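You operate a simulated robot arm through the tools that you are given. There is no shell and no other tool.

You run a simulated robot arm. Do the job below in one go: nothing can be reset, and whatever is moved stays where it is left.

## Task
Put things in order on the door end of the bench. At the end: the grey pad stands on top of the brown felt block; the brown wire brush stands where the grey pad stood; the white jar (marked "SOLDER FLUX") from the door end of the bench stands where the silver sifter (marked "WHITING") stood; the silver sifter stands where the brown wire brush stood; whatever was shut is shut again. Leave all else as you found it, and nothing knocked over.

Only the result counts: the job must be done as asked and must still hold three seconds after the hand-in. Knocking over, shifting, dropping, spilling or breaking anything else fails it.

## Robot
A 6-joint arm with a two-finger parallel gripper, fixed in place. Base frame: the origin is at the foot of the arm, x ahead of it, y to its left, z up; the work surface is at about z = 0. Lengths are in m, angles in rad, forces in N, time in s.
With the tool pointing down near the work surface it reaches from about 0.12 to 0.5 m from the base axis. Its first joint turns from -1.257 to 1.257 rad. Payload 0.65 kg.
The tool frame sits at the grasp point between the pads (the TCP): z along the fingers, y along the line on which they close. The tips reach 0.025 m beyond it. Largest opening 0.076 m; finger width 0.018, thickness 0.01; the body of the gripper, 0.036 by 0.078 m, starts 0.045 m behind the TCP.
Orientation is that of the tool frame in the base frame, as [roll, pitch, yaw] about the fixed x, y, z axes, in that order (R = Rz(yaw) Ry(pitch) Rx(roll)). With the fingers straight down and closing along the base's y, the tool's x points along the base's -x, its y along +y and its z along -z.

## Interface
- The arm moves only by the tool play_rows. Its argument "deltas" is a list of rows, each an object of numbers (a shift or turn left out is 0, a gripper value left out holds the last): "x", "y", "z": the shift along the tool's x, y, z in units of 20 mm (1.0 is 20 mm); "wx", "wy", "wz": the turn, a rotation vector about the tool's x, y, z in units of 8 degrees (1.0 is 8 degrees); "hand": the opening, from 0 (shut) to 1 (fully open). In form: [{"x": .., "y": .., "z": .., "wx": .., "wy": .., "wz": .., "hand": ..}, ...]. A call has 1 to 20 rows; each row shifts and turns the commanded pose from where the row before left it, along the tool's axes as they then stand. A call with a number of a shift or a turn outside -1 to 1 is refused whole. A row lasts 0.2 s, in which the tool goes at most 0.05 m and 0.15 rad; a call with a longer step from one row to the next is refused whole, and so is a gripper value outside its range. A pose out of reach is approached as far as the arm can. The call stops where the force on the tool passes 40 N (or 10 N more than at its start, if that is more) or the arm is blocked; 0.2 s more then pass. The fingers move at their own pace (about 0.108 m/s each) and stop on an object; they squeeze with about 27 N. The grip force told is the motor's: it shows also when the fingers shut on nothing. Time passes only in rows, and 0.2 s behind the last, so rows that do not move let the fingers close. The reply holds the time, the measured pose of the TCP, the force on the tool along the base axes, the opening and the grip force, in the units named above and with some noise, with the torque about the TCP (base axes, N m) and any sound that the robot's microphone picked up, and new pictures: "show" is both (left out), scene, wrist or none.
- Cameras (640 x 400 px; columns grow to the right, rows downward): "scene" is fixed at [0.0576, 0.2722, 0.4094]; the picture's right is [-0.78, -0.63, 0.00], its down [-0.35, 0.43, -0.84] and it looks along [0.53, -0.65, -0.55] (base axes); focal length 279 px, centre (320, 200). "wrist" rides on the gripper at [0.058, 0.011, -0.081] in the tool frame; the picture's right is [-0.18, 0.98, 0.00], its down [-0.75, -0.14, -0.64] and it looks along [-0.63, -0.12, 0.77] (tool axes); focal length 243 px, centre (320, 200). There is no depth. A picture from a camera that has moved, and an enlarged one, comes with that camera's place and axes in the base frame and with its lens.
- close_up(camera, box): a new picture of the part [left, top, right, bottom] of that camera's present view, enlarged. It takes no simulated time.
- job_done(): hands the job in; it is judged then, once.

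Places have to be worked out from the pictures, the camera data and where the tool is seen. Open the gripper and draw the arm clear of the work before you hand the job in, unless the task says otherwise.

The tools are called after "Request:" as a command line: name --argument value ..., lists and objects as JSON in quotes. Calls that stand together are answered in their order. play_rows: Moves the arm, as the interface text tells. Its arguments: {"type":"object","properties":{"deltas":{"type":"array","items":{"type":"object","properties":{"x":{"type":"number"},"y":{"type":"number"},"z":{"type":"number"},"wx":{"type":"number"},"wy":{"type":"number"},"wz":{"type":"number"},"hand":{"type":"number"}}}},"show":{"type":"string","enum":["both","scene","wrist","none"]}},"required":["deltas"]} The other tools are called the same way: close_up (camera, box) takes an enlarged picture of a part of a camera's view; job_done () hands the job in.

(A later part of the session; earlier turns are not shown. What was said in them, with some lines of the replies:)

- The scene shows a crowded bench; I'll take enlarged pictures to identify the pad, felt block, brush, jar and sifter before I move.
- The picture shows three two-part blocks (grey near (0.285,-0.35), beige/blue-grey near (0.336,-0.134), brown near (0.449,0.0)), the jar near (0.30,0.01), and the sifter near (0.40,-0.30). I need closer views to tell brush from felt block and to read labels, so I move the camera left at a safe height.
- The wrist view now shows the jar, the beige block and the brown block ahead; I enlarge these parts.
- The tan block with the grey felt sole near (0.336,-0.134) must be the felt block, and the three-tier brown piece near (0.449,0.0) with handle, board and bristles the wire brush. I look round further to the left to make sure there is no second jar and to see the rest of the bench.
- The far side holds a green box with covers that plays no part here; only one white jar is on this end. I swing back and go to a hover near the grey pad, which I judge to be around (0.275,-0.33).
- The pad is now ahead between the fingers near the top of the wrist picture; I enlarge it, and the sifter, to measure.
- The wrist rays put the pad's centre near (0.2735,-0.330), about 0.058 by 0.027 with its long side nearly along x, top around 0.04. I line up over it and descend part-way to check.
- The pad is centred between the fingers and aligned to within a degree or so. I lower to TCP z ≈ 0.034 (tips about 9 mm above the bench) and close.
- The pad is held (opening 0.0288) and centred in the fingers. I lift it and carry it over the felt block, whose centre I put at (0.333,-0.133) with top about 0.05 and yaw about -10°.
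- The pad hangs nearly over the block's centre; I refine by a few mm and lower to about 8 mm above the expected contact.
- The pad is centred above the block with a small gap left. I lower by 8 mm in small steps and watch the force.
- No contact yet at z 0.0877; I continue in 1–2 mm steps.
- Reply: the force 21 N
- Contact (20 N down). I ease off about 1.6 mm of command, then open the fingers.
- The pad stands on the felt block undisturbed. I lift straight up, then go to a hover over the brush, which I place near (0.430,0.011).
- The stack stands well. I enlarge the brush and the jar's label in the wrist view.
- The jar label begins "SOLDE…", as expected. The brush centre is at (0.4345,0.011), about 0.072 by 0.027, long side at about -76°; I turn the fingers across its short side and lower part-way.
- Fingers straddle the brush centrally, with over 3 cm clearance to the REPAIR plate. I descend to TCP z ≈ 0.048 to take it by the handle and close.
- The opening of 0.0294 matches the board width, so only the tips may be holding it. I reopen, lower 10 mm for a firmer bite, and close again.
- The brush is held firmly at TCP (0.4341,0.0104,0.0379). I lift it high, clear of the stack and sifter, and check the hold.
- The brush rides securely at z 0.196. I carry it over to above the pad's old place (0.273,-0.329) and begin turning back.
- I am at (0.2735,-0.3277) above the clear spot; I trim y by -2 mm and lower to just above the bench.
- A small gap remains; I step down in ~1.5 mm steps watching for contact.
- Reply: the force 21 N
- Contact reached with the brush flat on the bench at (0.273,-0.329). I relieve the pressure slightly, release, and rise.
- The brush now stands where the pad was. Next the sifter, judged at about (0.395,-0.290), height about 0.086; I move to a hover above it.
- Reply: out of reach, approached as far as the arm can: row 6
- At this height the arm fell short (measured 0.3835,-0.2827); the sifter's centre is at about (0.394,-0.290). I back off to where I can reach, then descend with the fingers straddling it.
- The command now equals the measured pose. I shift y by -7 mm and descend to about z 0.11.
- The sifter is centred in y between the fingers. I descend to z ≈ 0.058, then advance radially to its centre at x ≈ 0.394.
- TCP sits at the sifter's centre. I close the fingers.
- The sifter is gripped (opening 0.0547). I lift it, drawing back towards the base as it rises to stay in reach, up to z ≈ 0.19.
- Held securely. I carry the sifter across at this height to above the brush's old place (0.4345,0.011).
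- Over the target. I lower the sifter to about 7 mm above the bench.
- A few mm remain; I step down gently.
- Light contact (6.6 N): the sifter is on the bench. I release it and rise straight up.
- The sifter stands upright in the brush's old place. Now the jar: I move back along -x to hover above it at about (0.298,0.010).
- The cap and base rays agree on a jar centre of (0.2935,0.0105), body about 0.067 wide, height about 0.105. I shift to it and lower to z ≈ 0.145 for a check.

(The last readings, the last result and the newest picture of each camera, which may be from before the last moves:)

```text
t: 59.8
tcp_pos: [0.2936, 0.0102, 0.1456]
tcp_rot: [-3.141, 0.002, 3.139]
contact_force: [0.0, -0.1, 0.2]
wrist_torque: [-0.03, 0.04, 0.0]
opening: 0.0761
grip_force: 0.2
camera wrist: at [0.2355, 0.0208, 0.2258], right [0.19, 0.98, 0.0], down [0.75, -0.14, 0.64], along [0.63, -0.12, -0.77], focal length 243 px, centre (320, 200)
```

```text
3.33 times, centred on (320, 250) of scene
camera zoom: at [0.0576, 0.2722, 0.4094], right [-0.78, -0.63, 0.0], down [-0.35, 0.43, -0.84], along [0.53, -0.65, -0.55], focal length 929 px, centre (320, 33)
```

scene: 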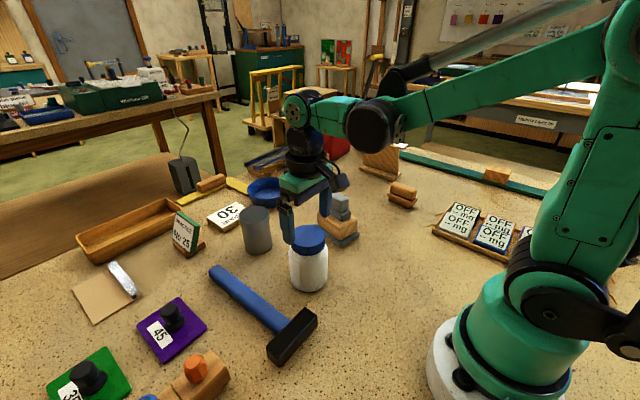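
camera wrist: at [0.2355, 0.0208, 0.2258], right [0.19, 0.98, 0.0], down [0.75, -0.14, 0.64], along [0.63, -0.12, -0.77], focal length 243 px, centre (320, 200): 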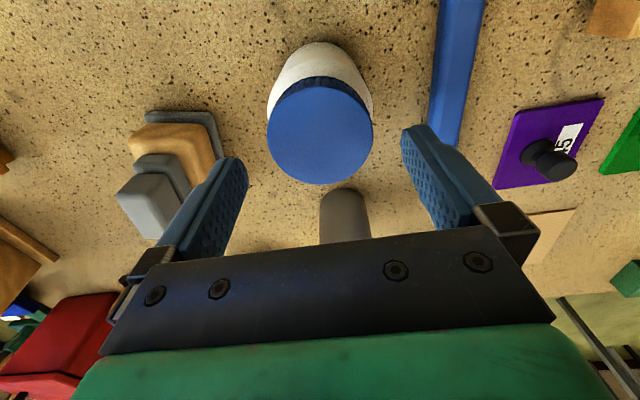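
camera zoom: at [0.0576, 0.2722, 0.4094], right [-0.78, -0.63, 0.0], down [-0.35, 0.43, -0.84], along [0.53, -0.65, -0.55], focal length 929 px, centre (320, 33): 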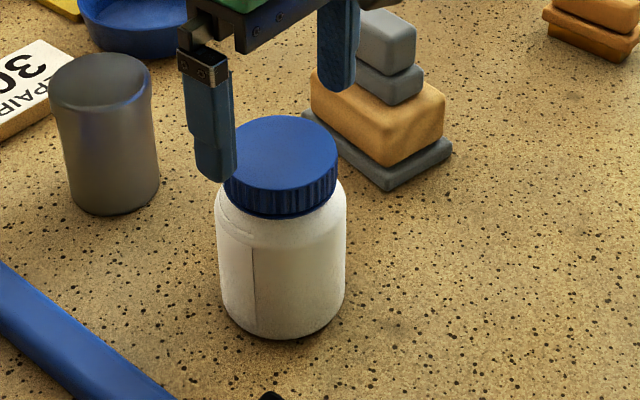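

The jar is centred in y between the fingers; I nudge x by about -1 mm and descend until the tips pass the shoulder, then check clearance on both sides.

Request:
play_rows --deltas '[{"x": 0.06, "z": 0.5}, {"z": 0.7}, {"z": 0.7}, {"z": 0.4}]' --show "both"

Request:
close_up --camera "scene" --box '[260, 200, 360, 300]'

Request:
close_up --camera "wrist" --box '[180, 20, 460, 240]'

```text
t: 60.8
tcp_pos: [0.2921, 0.0102, 0.1002]
tcp_rot: [3.14, 0.001, 3.141]
contact_force: [0.0, -0.1, 0.4]
wrist_torque: [0.01, 0.02, 0.0]
opening: 0.0761
grip_force: 0.0
camera wrist: at [0.2345, 0.0213, 0.1799], right [0.19, 0.98, 0.0], down [0.75, -0.14, 0.64], along [0.63, -0.12, -0.77], focal length 243 px, centre (320, 200)
```

scene: 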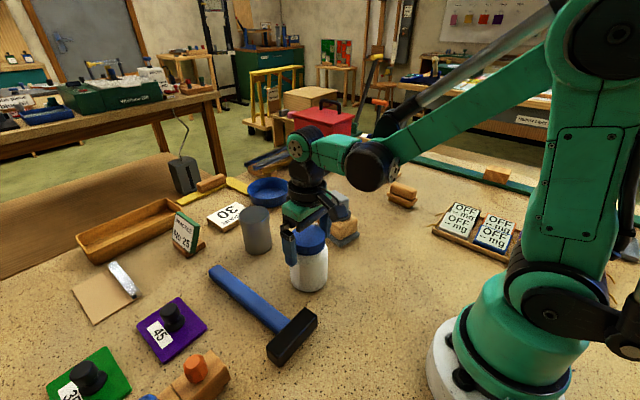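
wrist: 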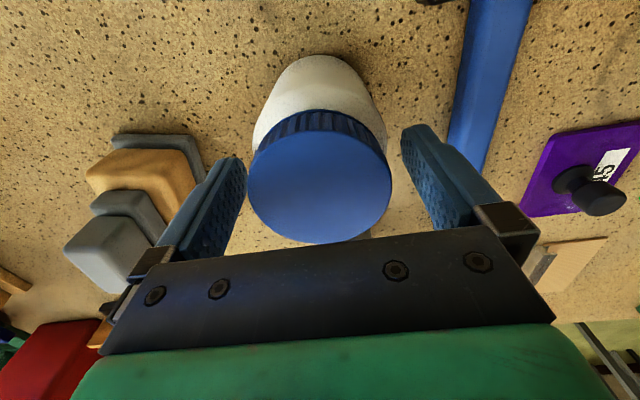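

```text
4.00 times, centred on (310, 250) of scene
camera zoom: at [0.0576, 0.2722, 0.4094], right [-0.78, -0.63, 0.0], down [-0.35, 0.43, -0.84], along [0.53, -0.65, -0.55], focal length 1115 px, centre (360, 0)
```

zoom: 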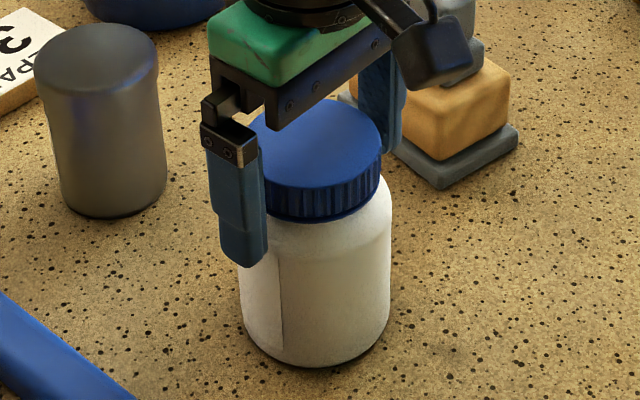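

```text
1.82 times, centred on (320, 130) of wrist
camera zoom: at [0.2345, 0.0213, 0.1799], right [0.19, 0.98, 0.0], down [0.75, -0.14, 0.64], along [0.63, -0.12, -0.77], focal length 441 px, centre (320, 327)
```

zoom: 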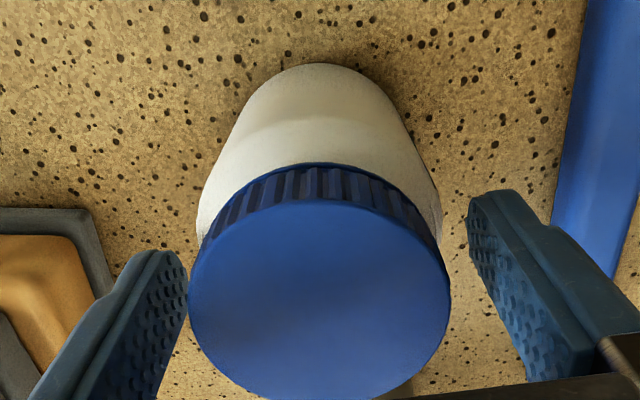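

The fingertips are outside the body with roughly 4–5 mm on each side. I lower slowly to z ≈ 0.071.

Request:
play_rows --deltas '[{"z": 0.3}, {"z": 0.3}, {"z": 0.3}, {"z": 0.3}, {"z": 0.25}]' --show "both"

Request:
close_up --camera "scene" --box '[260, 200, 360, 300]'

Request:
close_up --camera "wrist" --box '[180, 20, 460, 240]'

```text
t: 62.0
tcp_pos: [0.2932, 0.0106, 0.0694]
tcp_rot: [3.14, 0.001, 3.14]
contact_force: [0.7, 0.9, -1.0]
wrist_torque: [0.01, -0.02, 0.01]
opening: 0.076
grip_force: 0.0
camera wrist: at [0.2346, 0.0213, 0.1509], right [0.19, 0.98, 0.0], down [0.75, -0.14, 0.64], along [0.63, -0.12, -0.77], focal length 243 px, centre (320, 200)
```

scene: 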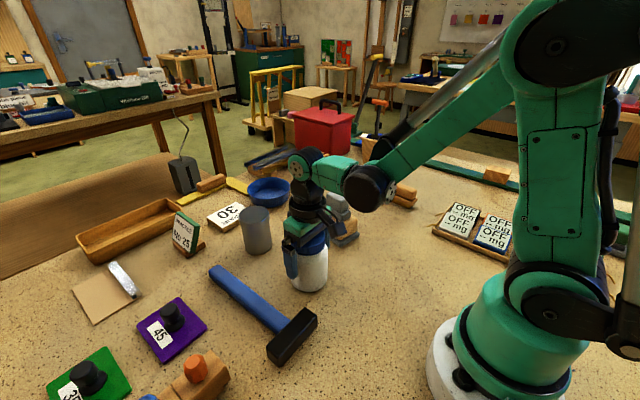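
wrist: 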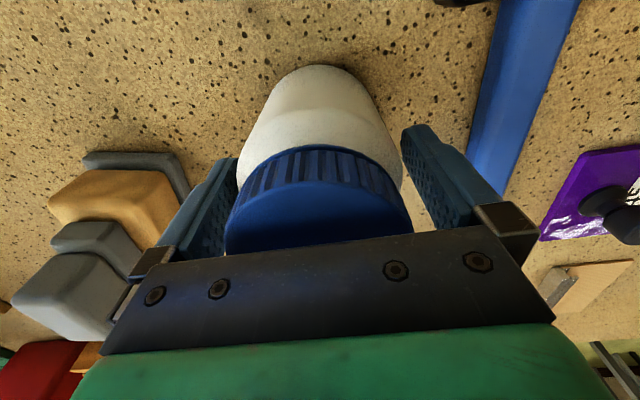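

```text
4.00 times, centred on (310, 250) of scene
camera zoom: at [0.0576, 0.2722, 0.4094], right [-0.78, -0.63, 0.0], down [-0.35, 0.43, -0.84], along [0.53, -0.65, -0.55], focal length 1115 px, centre (360, 0)
```

zoom: 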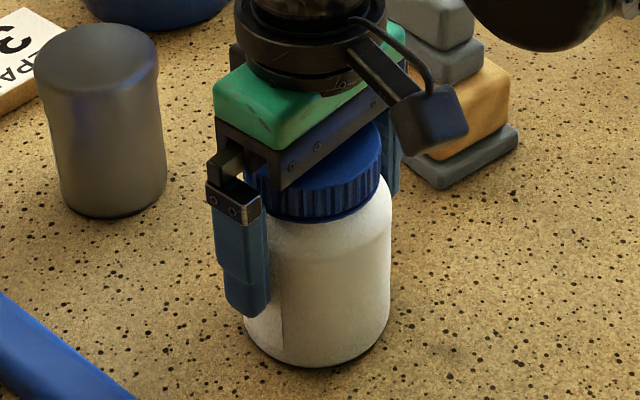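

```text
1.82 times, centred on (320, 130) of wrist
camera zoom: at [0.2346, 0.0213, 0.1509], right [0.19, 0.98, 0.0], down [0.75, -0.14, 0.64], along [0.63, -0.12, -0.77], focal length 441 px, centre (320, 327)
```

zoom: 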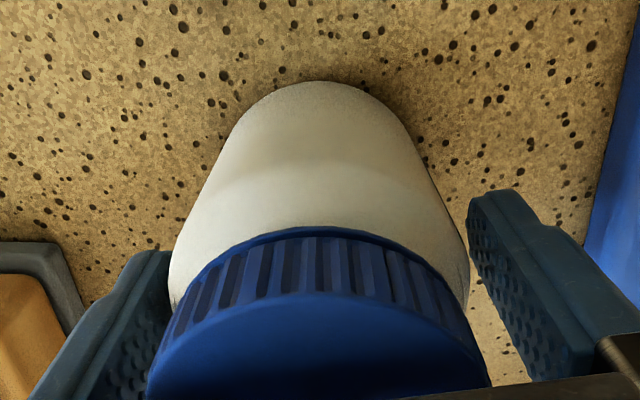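

Clear on both sides with the palm about 9 mm above the cap. I close on the body.

Request:
play_rows --deltas '[{"hand": 0}, {"hand": 0}, {"hand": 0}]' --show "both"

Request:
close_up --camera "scene" --box '[260, 200, 360, 300]'

```text
t: 62.8
tcp_pos: [0.2926, 0.0109, 0.0697]
tcp_rot: [3.139, 0.002, 3.14]
contact_force: [-0.2, -0.2, 0.1]
wrist_torque: [-0.01, -0.01, 0.0]
opening: 0.0671
grip_force: 27.0
camera wrist: at [0.2345, 0.0213, 0.151], right [0.19, 0.98, 0.0], down [0.75, -0.14, 0.64], along [0.63, -0.12, -0.77], focal length 243 px, centre (320, 200)
```

scene: 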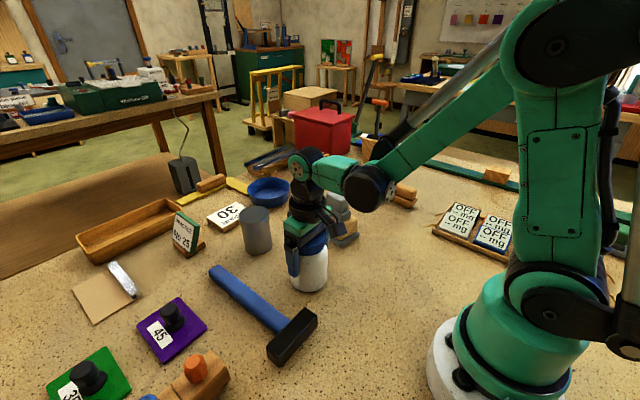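
wrist: 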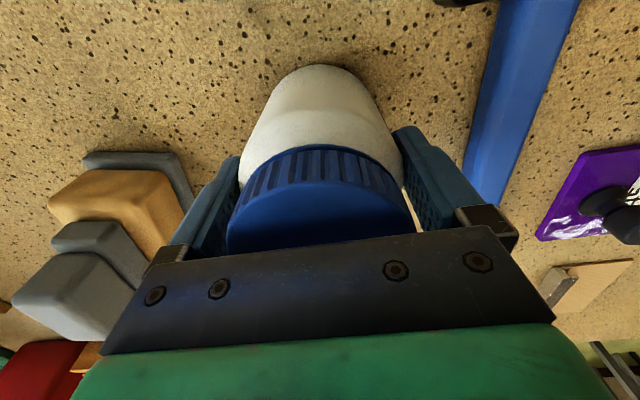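

```text
4.00 times, centred on (310, 250) of scene
camera zoom: at [0.0576, 0.2722, 0.4094], right [-0.78, -0.63, 0.0], down [-0.35, 0.43, -0.84], along [0.53, -0.65, -0.55], focal length 1115 px, centre (360, 0)
```

zoom: 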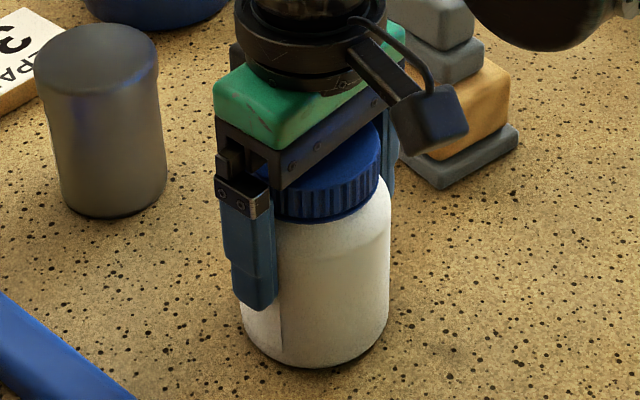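

Gripped at 0.0671. I lift the jar slowly at first and then up to z ≈ 0.215, clear of the stack.

Request:
play_rows --deltas '[{"z": -0.2}, {"z": -0.3}, {"z": -0.5}, {"z": -1}, {"z": -1}, {"z": -1}, {"z": -1}, {"z": -1}, {"z": -1}, {"z": -0.3}]' --show "both"

```text
t: 65.0
tcp_pos: [0.2911, 0.0103, 0.216]
tcp_rot: [-3.14, 0.002, 3.14]
contact_force: [-0.3, 0.4, -2.9]
wrist_torque: [-0.01, 0.02, -0.01]
opening: 0.0671
grip_force: 26.9
camera wrist: at [0.2344, 0.0209, 0.2973], right [0.19, 0.98, 0.0], down [0.75, -0.14, 0.64], along [0.63, -0.12, -0.77], focal length 243 px, centre (320, 200)
```

scene: 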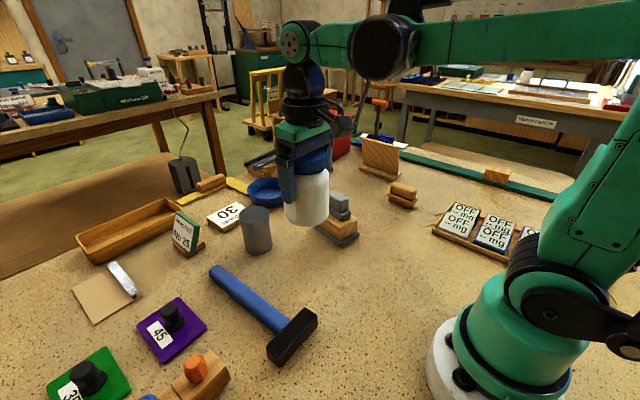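
wrist: 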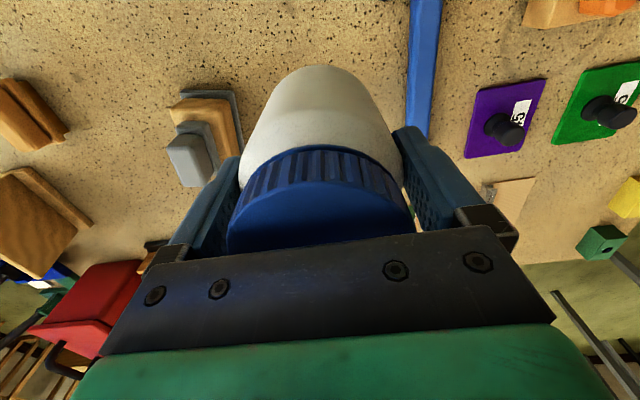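

Held firmly with no slip. I carry it over the stack to a waypoint near (0.345,-0.272).

Request:
play_rows --deltas '[{"x": -0.1767, "y": -0.9417}, {"x": -0.1767, "y": -0.9417}, {"x": -0.1767, "y": -0.9417}, {"x": -0.1767, "y": -0.9417}, {"x": -0.1767, "y": -0.9417}, {"x": -0.1767, "y": -0.9417}, {"x": -0.1767, "y": -0.9417}, {"x": -0.1767, "y": -0.9417}, {"x": -0.1767, "y": -0.9417}, {"x": -0.1767, "y": -0.9417}, {"x": -0.1767, "y": -0.9417}, {"x": -0.1767, "y": -0.9417}, {"x": -0.1767, "y": -0.9417}, {"x": -0.1767, "y": -0.9417}, {"x": -0.1767, "y": -0.9417}, {"z": 0}]' --show "both"

```text
t: 68.4
tcp_pos: [0.3446, -0.2716, 0.2158]
tcp_rot: [-3.142, 0.0, 3.14]
contact_force: [-0.6, -0.3, -3.5]
wrist_torque: [-0.01, 0.0, 0.04]
opening: 0.0667
grip_force: 26.9
camera wrist: at [0.2866, -0.2613, 0.2966], right [0.19, 0.98, 0.0], down [0.75, -0.14, 0.64], along [0.63, -0.12, -0.77], focal length 243 px, centre (320, 200)
```

scene: 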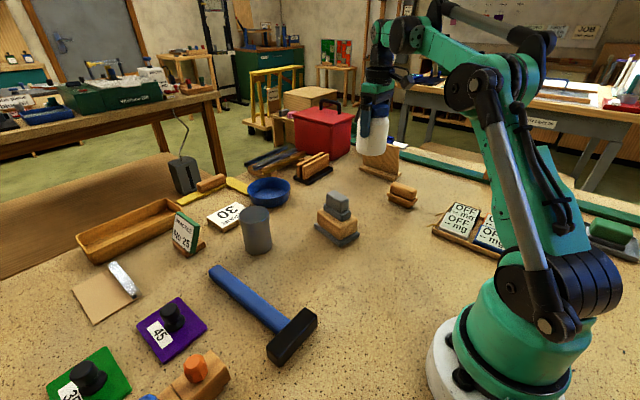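
wrist: 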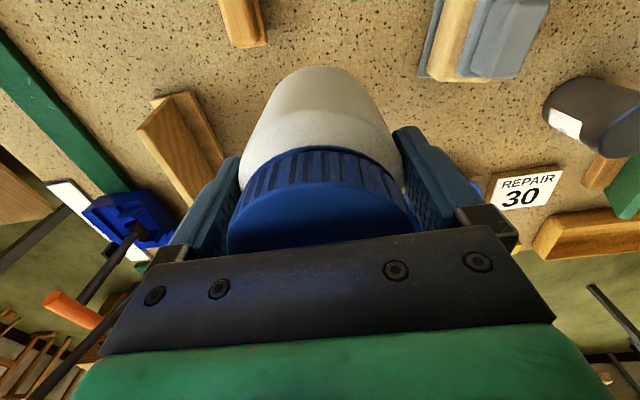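

The jar hangs clear. I descend while easing outward to (0.395,-0.2895), stopping about 17 mm above the bench.

Request:
play_rows --deltas '[{"x": -0.22, "y": -0.07, "z": 0.95}, {"x": -0.22, "y": -0.07, "z": 0.95}, {"x": -0.22, "y": -0.07, "z": 0.95}, {"x": -0.22, "y": -0.07, "z": 0.95}, {"x": -0.22, "y": -0.07, "z": 0.95}, {"x": -0.22, "y": -0.07, "z": 0.95}, {"x": -0.4, "y": -0.155, "z": 0.25}, {"x": -0.4, "y": -0.155, "z": 0.25}, {"x": -0.4, "y": -0.155, "z": 0.25}, {"z": 0}]' --show "both"

Request:
close_up --camera "scene" --box '[310, 130, 430, 226]'

```text
t: 70.6
tcp_pos: [0.3956, -0.29, 0.0871]
tcp_rot: [3.141, 0.001, 3.14]
contact_force: [-1.4, 0.1, -3.6]
wrist_torque: [0.02, 0.01, 0.0]
opening: 0.0672
grip_force: 27.0
camera wrist: at [0.3374, -0.2787, 0.1677], right [0.19, 0.98, 0.0], down [0.75, -0.14, 0.64], along [0.63, -0.12, -0.77], focal length 243 px, centre (320, 200)
```

scene: 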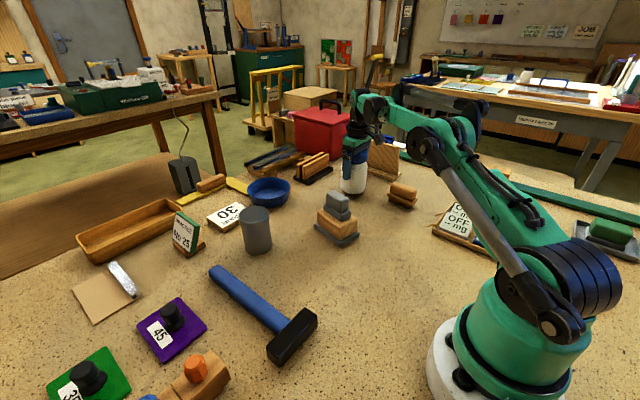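
wrist: 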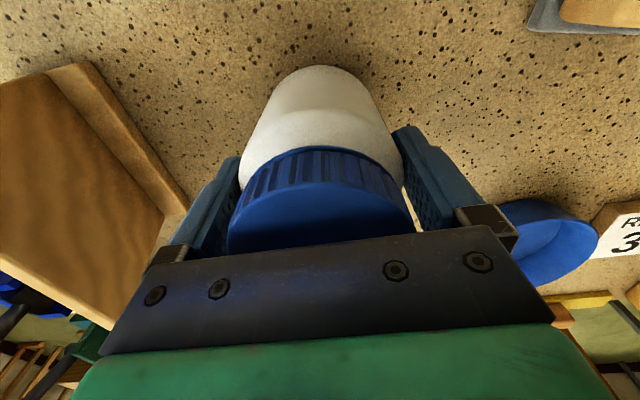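

```text
4.17 times, centred on (370, 178) of scene
camera zoom: at [0.0576, 0.2722, 0.4094], right [-0.78, -0.63, 0.0], down [-0.35, 0.43, -0.84], along [0.53, -0.65, -0.55], focal length 1161 px, centre (112, 292)
```

zoom: 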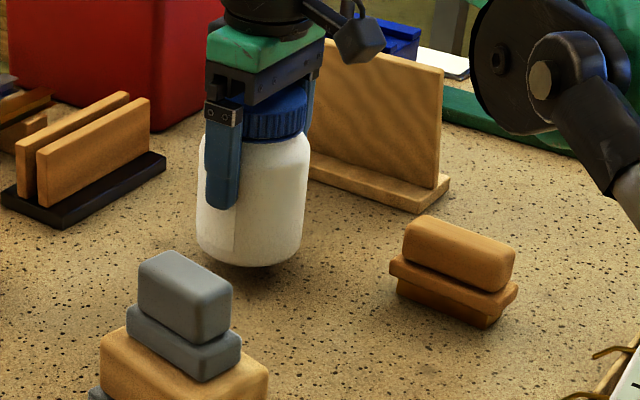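

Position (0.3956,-0.290) matches the sifter's old place. I lower the last 16 mm in small steps.

Request:
play_rows --deltas '[{"z": 0.2}, {"z": 0.2}, {"z": 0.15}, {"z": 0.1}, {"z": 0.1}]' --show "none"

```text
t: 71.8
tcp_pos: [0.3943, -0.2899, 0.071]
tcp_rot: [-3.14, 0.002, 3.14]
contact_force: [-0.3, -0.3, -3.6]
wrist_torque: [0.0, 0.02, 0.02]
opening: 0.0672
grip_force: 27.4
```

Request:
play_rows --deltas '[{"z": 0.05}, {"z": 0.05}]' --show "none"

```text
t: 72.4
tcp_pos: [0.3958, -0.2898, 0.0716]
tcp_rot: [3.141, 0.002, 3.141]
contact_force: [0.3, -0.7, 13.0]
wrist_torque: [0.08, -0.18, 0.01]
opening: 0.0669
grip_force: 27.0
```

Contact (13 N). I ease off slightly, open the fingers, and look before rising.

Request:
play_rows --deltas '[{"z": -0.03}, {"hand": 0}, {"hand": 1}, {"hand": 1}, {"hand": 1}]' --show "both"

Request:
close_up --camera "scene" --box '[310, 130, 430, 226]'

```text
t: 73.6
tcp_pos: [0.3959, -0.2903, 0.0707]
tcp_rot: [-3.141, 0.003, 3.14]
contact_force: [-0.6, -0.1, 0.4]
wrist_torque: [-0.03, 0.0, -0.01]
opening: 0.0761
grip_force: 0.0
camera wrist: at [0.3372, -0.2793, 0.1513], right [0.19, 0.98, 0.0], down [0.75, -0.14, 0.64], along [0.63, -0.12, -0.77], focal length 243 px, centre (320, 200)
```

scene: 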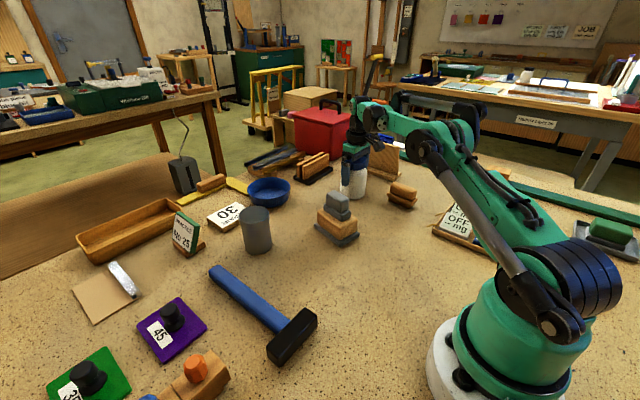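
wrist: 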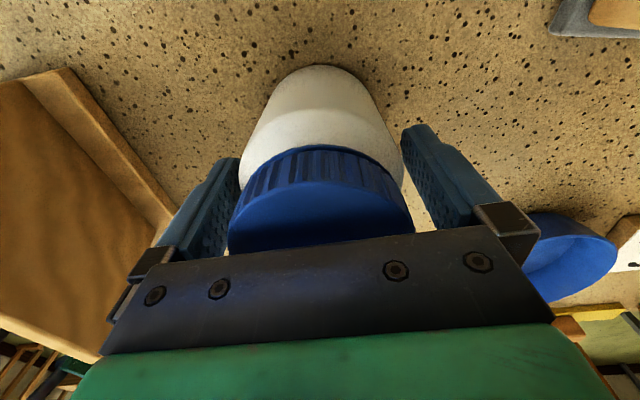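

```text
4.17 times, centred on (370, 178) of scene
camera zoom: at [0.0576, 0.2722, 0.4094], right [-0.78, -0.63, 0.0], down [-0.35, 0.43, -0.84], along [0.53, -0.65, -0.55], focal length 1161 px, centre (112, 292)
```

zoom: 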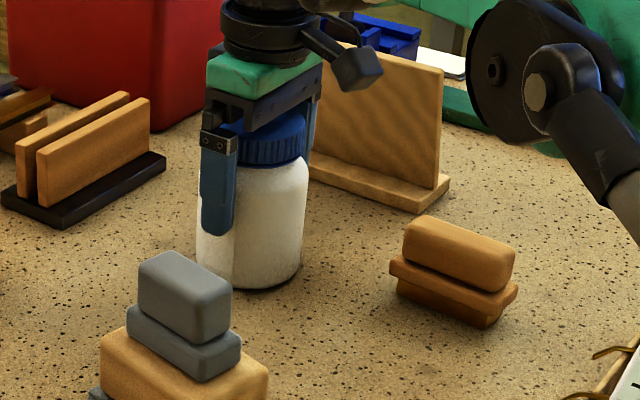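

The jar stands upright on the spot. I withdraw upward while backing off purely along -x (parallel to the finger faces) to stay within reach.

Request:
play_rows --deltas '[{"x": 0.2, "z": -0.4}, {"x": 0.3, "z": -0.7}, {"x": 0.3, "z": -0.7}, {"x": 0.3, "z": -0.7}, {"x": 0.3, "z": -0.7}, {"x": 0.3, "z": -0.7}, {"x": 0.3, "z": -0.8}, {"x": 0.3, "z": -0.8}]' --show "both"

Request:
close_up --camera "scene" --box '[310, 130, 430, 226]'

```text
t: 75.4
tcp_pos: [0.3486, -0.2896, 0.1806]
tcp_rot: [-3.141, 0.003, 3.141]
contact_force: [1.1, 0.2, -0.7]
wrist_torque: [0.0, 0.02, -0.01]
opening: 0.0761
grip_force: 0.1
camera wrist: at [0.2909, -0.2793, 0.2616], right [0.19, 0.98, 0.0], down [0.75, -0.14, 0.64], along [0.63, -0.12, -0.77], focal length 243 px, centre (320, 200)
```

scene: 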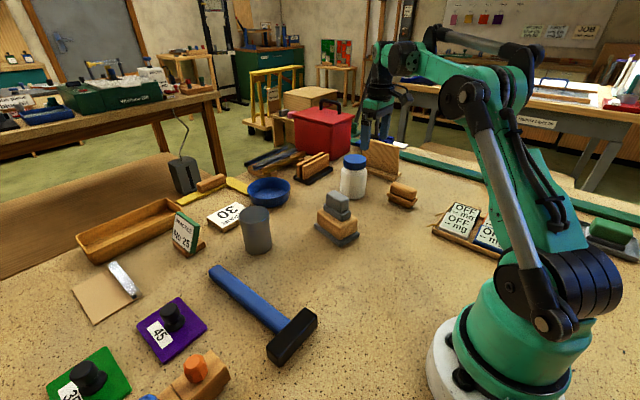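
wrist: 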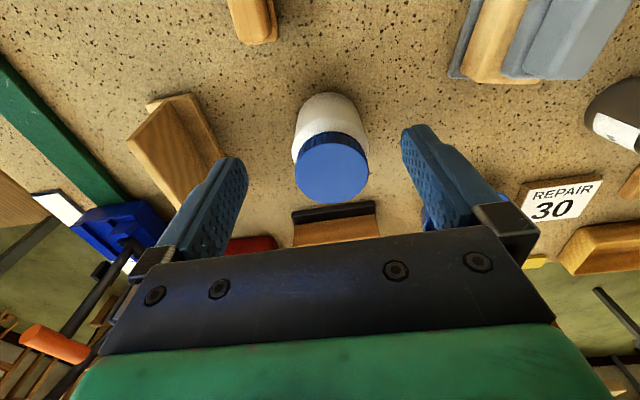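

```text
4.17 times, centred on (370, 178) of scene
camera zoom: at [0.0576, 0.2722, 0.4094], right [-0.78, -0.63, 0.0], down [-0.35, 0.43, -0.84], along [0.53, -0.65, -0.55], focal length 1161 px, centre (112, 292)
```

zoom: 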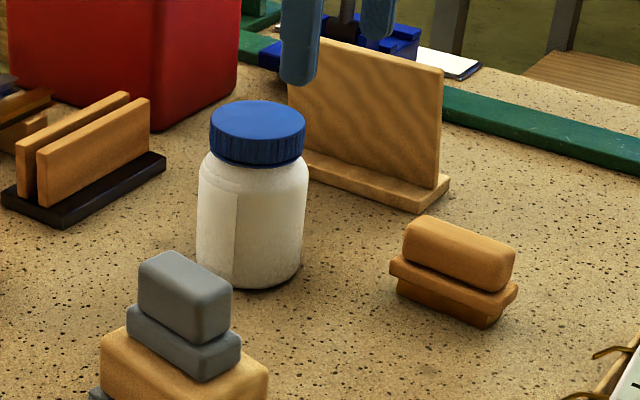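

The jar stands where the sifter was, undisturbed. I withdraw the open gripper up and back to near its starting pose and take final check pictures.

Request:
play_rows --deltas '[{"z": -1}, {"x": 1, "y": 0.8, "z": -0.4}, {"x": 1, "y": 0.8, "z": -0.4}, {"x": 1, "y": 0.8, "z": -0.4}, {"x": 1, "y": 0.8, "z": -0.4}, {"x": 1, "y": 0.8, "z": -0.4}, {"x": 1, "y": 0.8, "z": -0.4}, {"x": 1, "y": 0.8, "z": -0.4}, {"x": 1, "y": 0.8, "z": -0.4}, {"x": 1, "y": 0.8}, {"z": 0}, {"z": 0}]' --show "both"

Request:
close_up --camera "scene" --box '[220, 130, 440, 270]'

Request:
close_up --camera "wrist" --box '[100, 60, 500, 280]'

```text
t: 78.0
tcp_pos: [0.1693, -0.1451, 0.263]
tcp_rot: [3.141, 0.002, 3.139]
contact_force: [0.1, -0.1, 0.5]
wrist_torque: [-0.03, 0.02, -0.02]
opening: 0.0758
grip_force: 0.1
camera wrist: at [0.1105, -0.1343, 0.3445], right [0.19, 0.98, 0.0], down [0.75, -0.14, 0.64], along [0.63, -0.12, -0.77], focal length 243 px, centre (320, 200)
```

scene: 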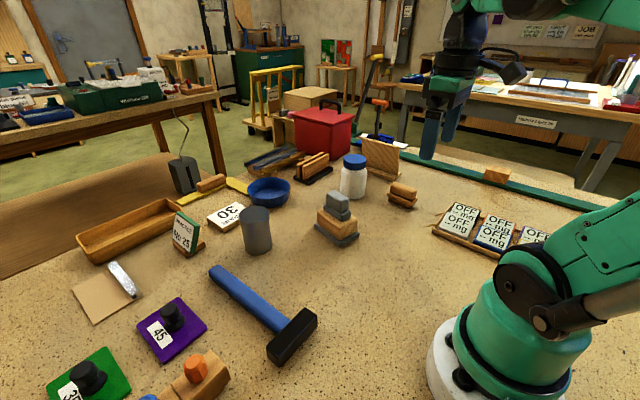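
wrist: 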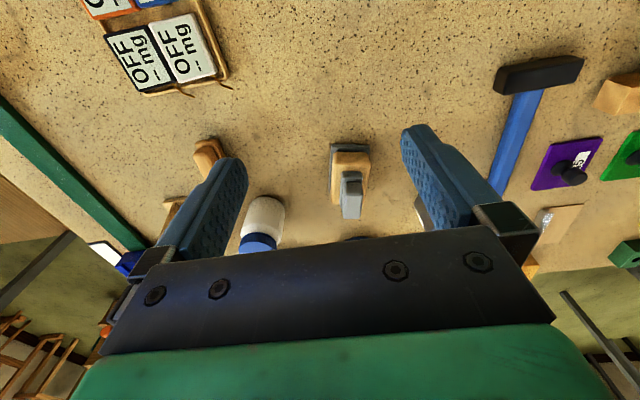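

```text
2.86 times, centred on (330, 200) of scene
camera zoom: at [0.0576, 0.2722, 0.4094], right [-0.78, -0.63, 0.0], down [-0.35, 0.43, -0.84], along [0.53, -0.65, -0.55], focal length 796 px, centre (291, 200)
```

zoom: 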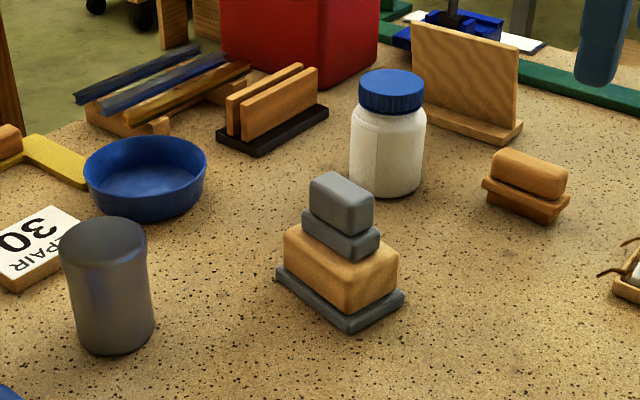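

```text
1.60 times, centred on (300, 170) of wrist
camera zoom: at [0.1105, -0.1343, 0.3445], right [0.19, 0.98, 0.0], down [0.75, -0.14, 0.64], along [0.63, -0.12, -0.77], focal length 388 px, centre (352, 248)
```

zoom: 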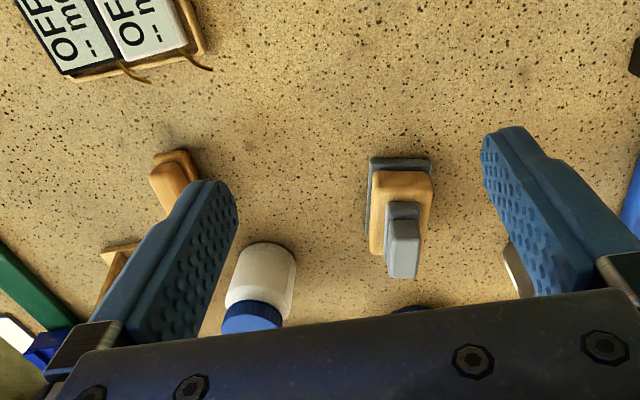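

All is as asked: the pad stands on the felt block, the brush on the pad's spot, the sifter on the brush's spot, and the jar on the sifter's spot. Nothing else has moved, nothing was opened, and the arm is clear with the gripper open, so I hand in.

Request:
job_done

```text
The job is handed in.
```

I handed the job in with all four pieces moved to where you asked. The final pictures show each standing upright:

- **Grey pad:** on top of the felt block, roughly centred on it.
- **Wire brush:** where the pad stood.
- **Sifter:** where the brush stood.
- **Jar:** where the sifter stood. It may be 3–4 mm off the exact spot.

I took the tan block with the grey sole to be the brown felt block, and the three-tier brown piece to be the wire brush. Neither carries a mark, so that was a judgement from their shape. The jar's label read "SOLDER FLUX"; I never saw the sifter's "WHITING" label close enough to read it.

I opened nothing, so nothing needed shutting again. The pictures show nothing else moved or knocked over. The arm was drawn back near its starting pose with the gripper open.
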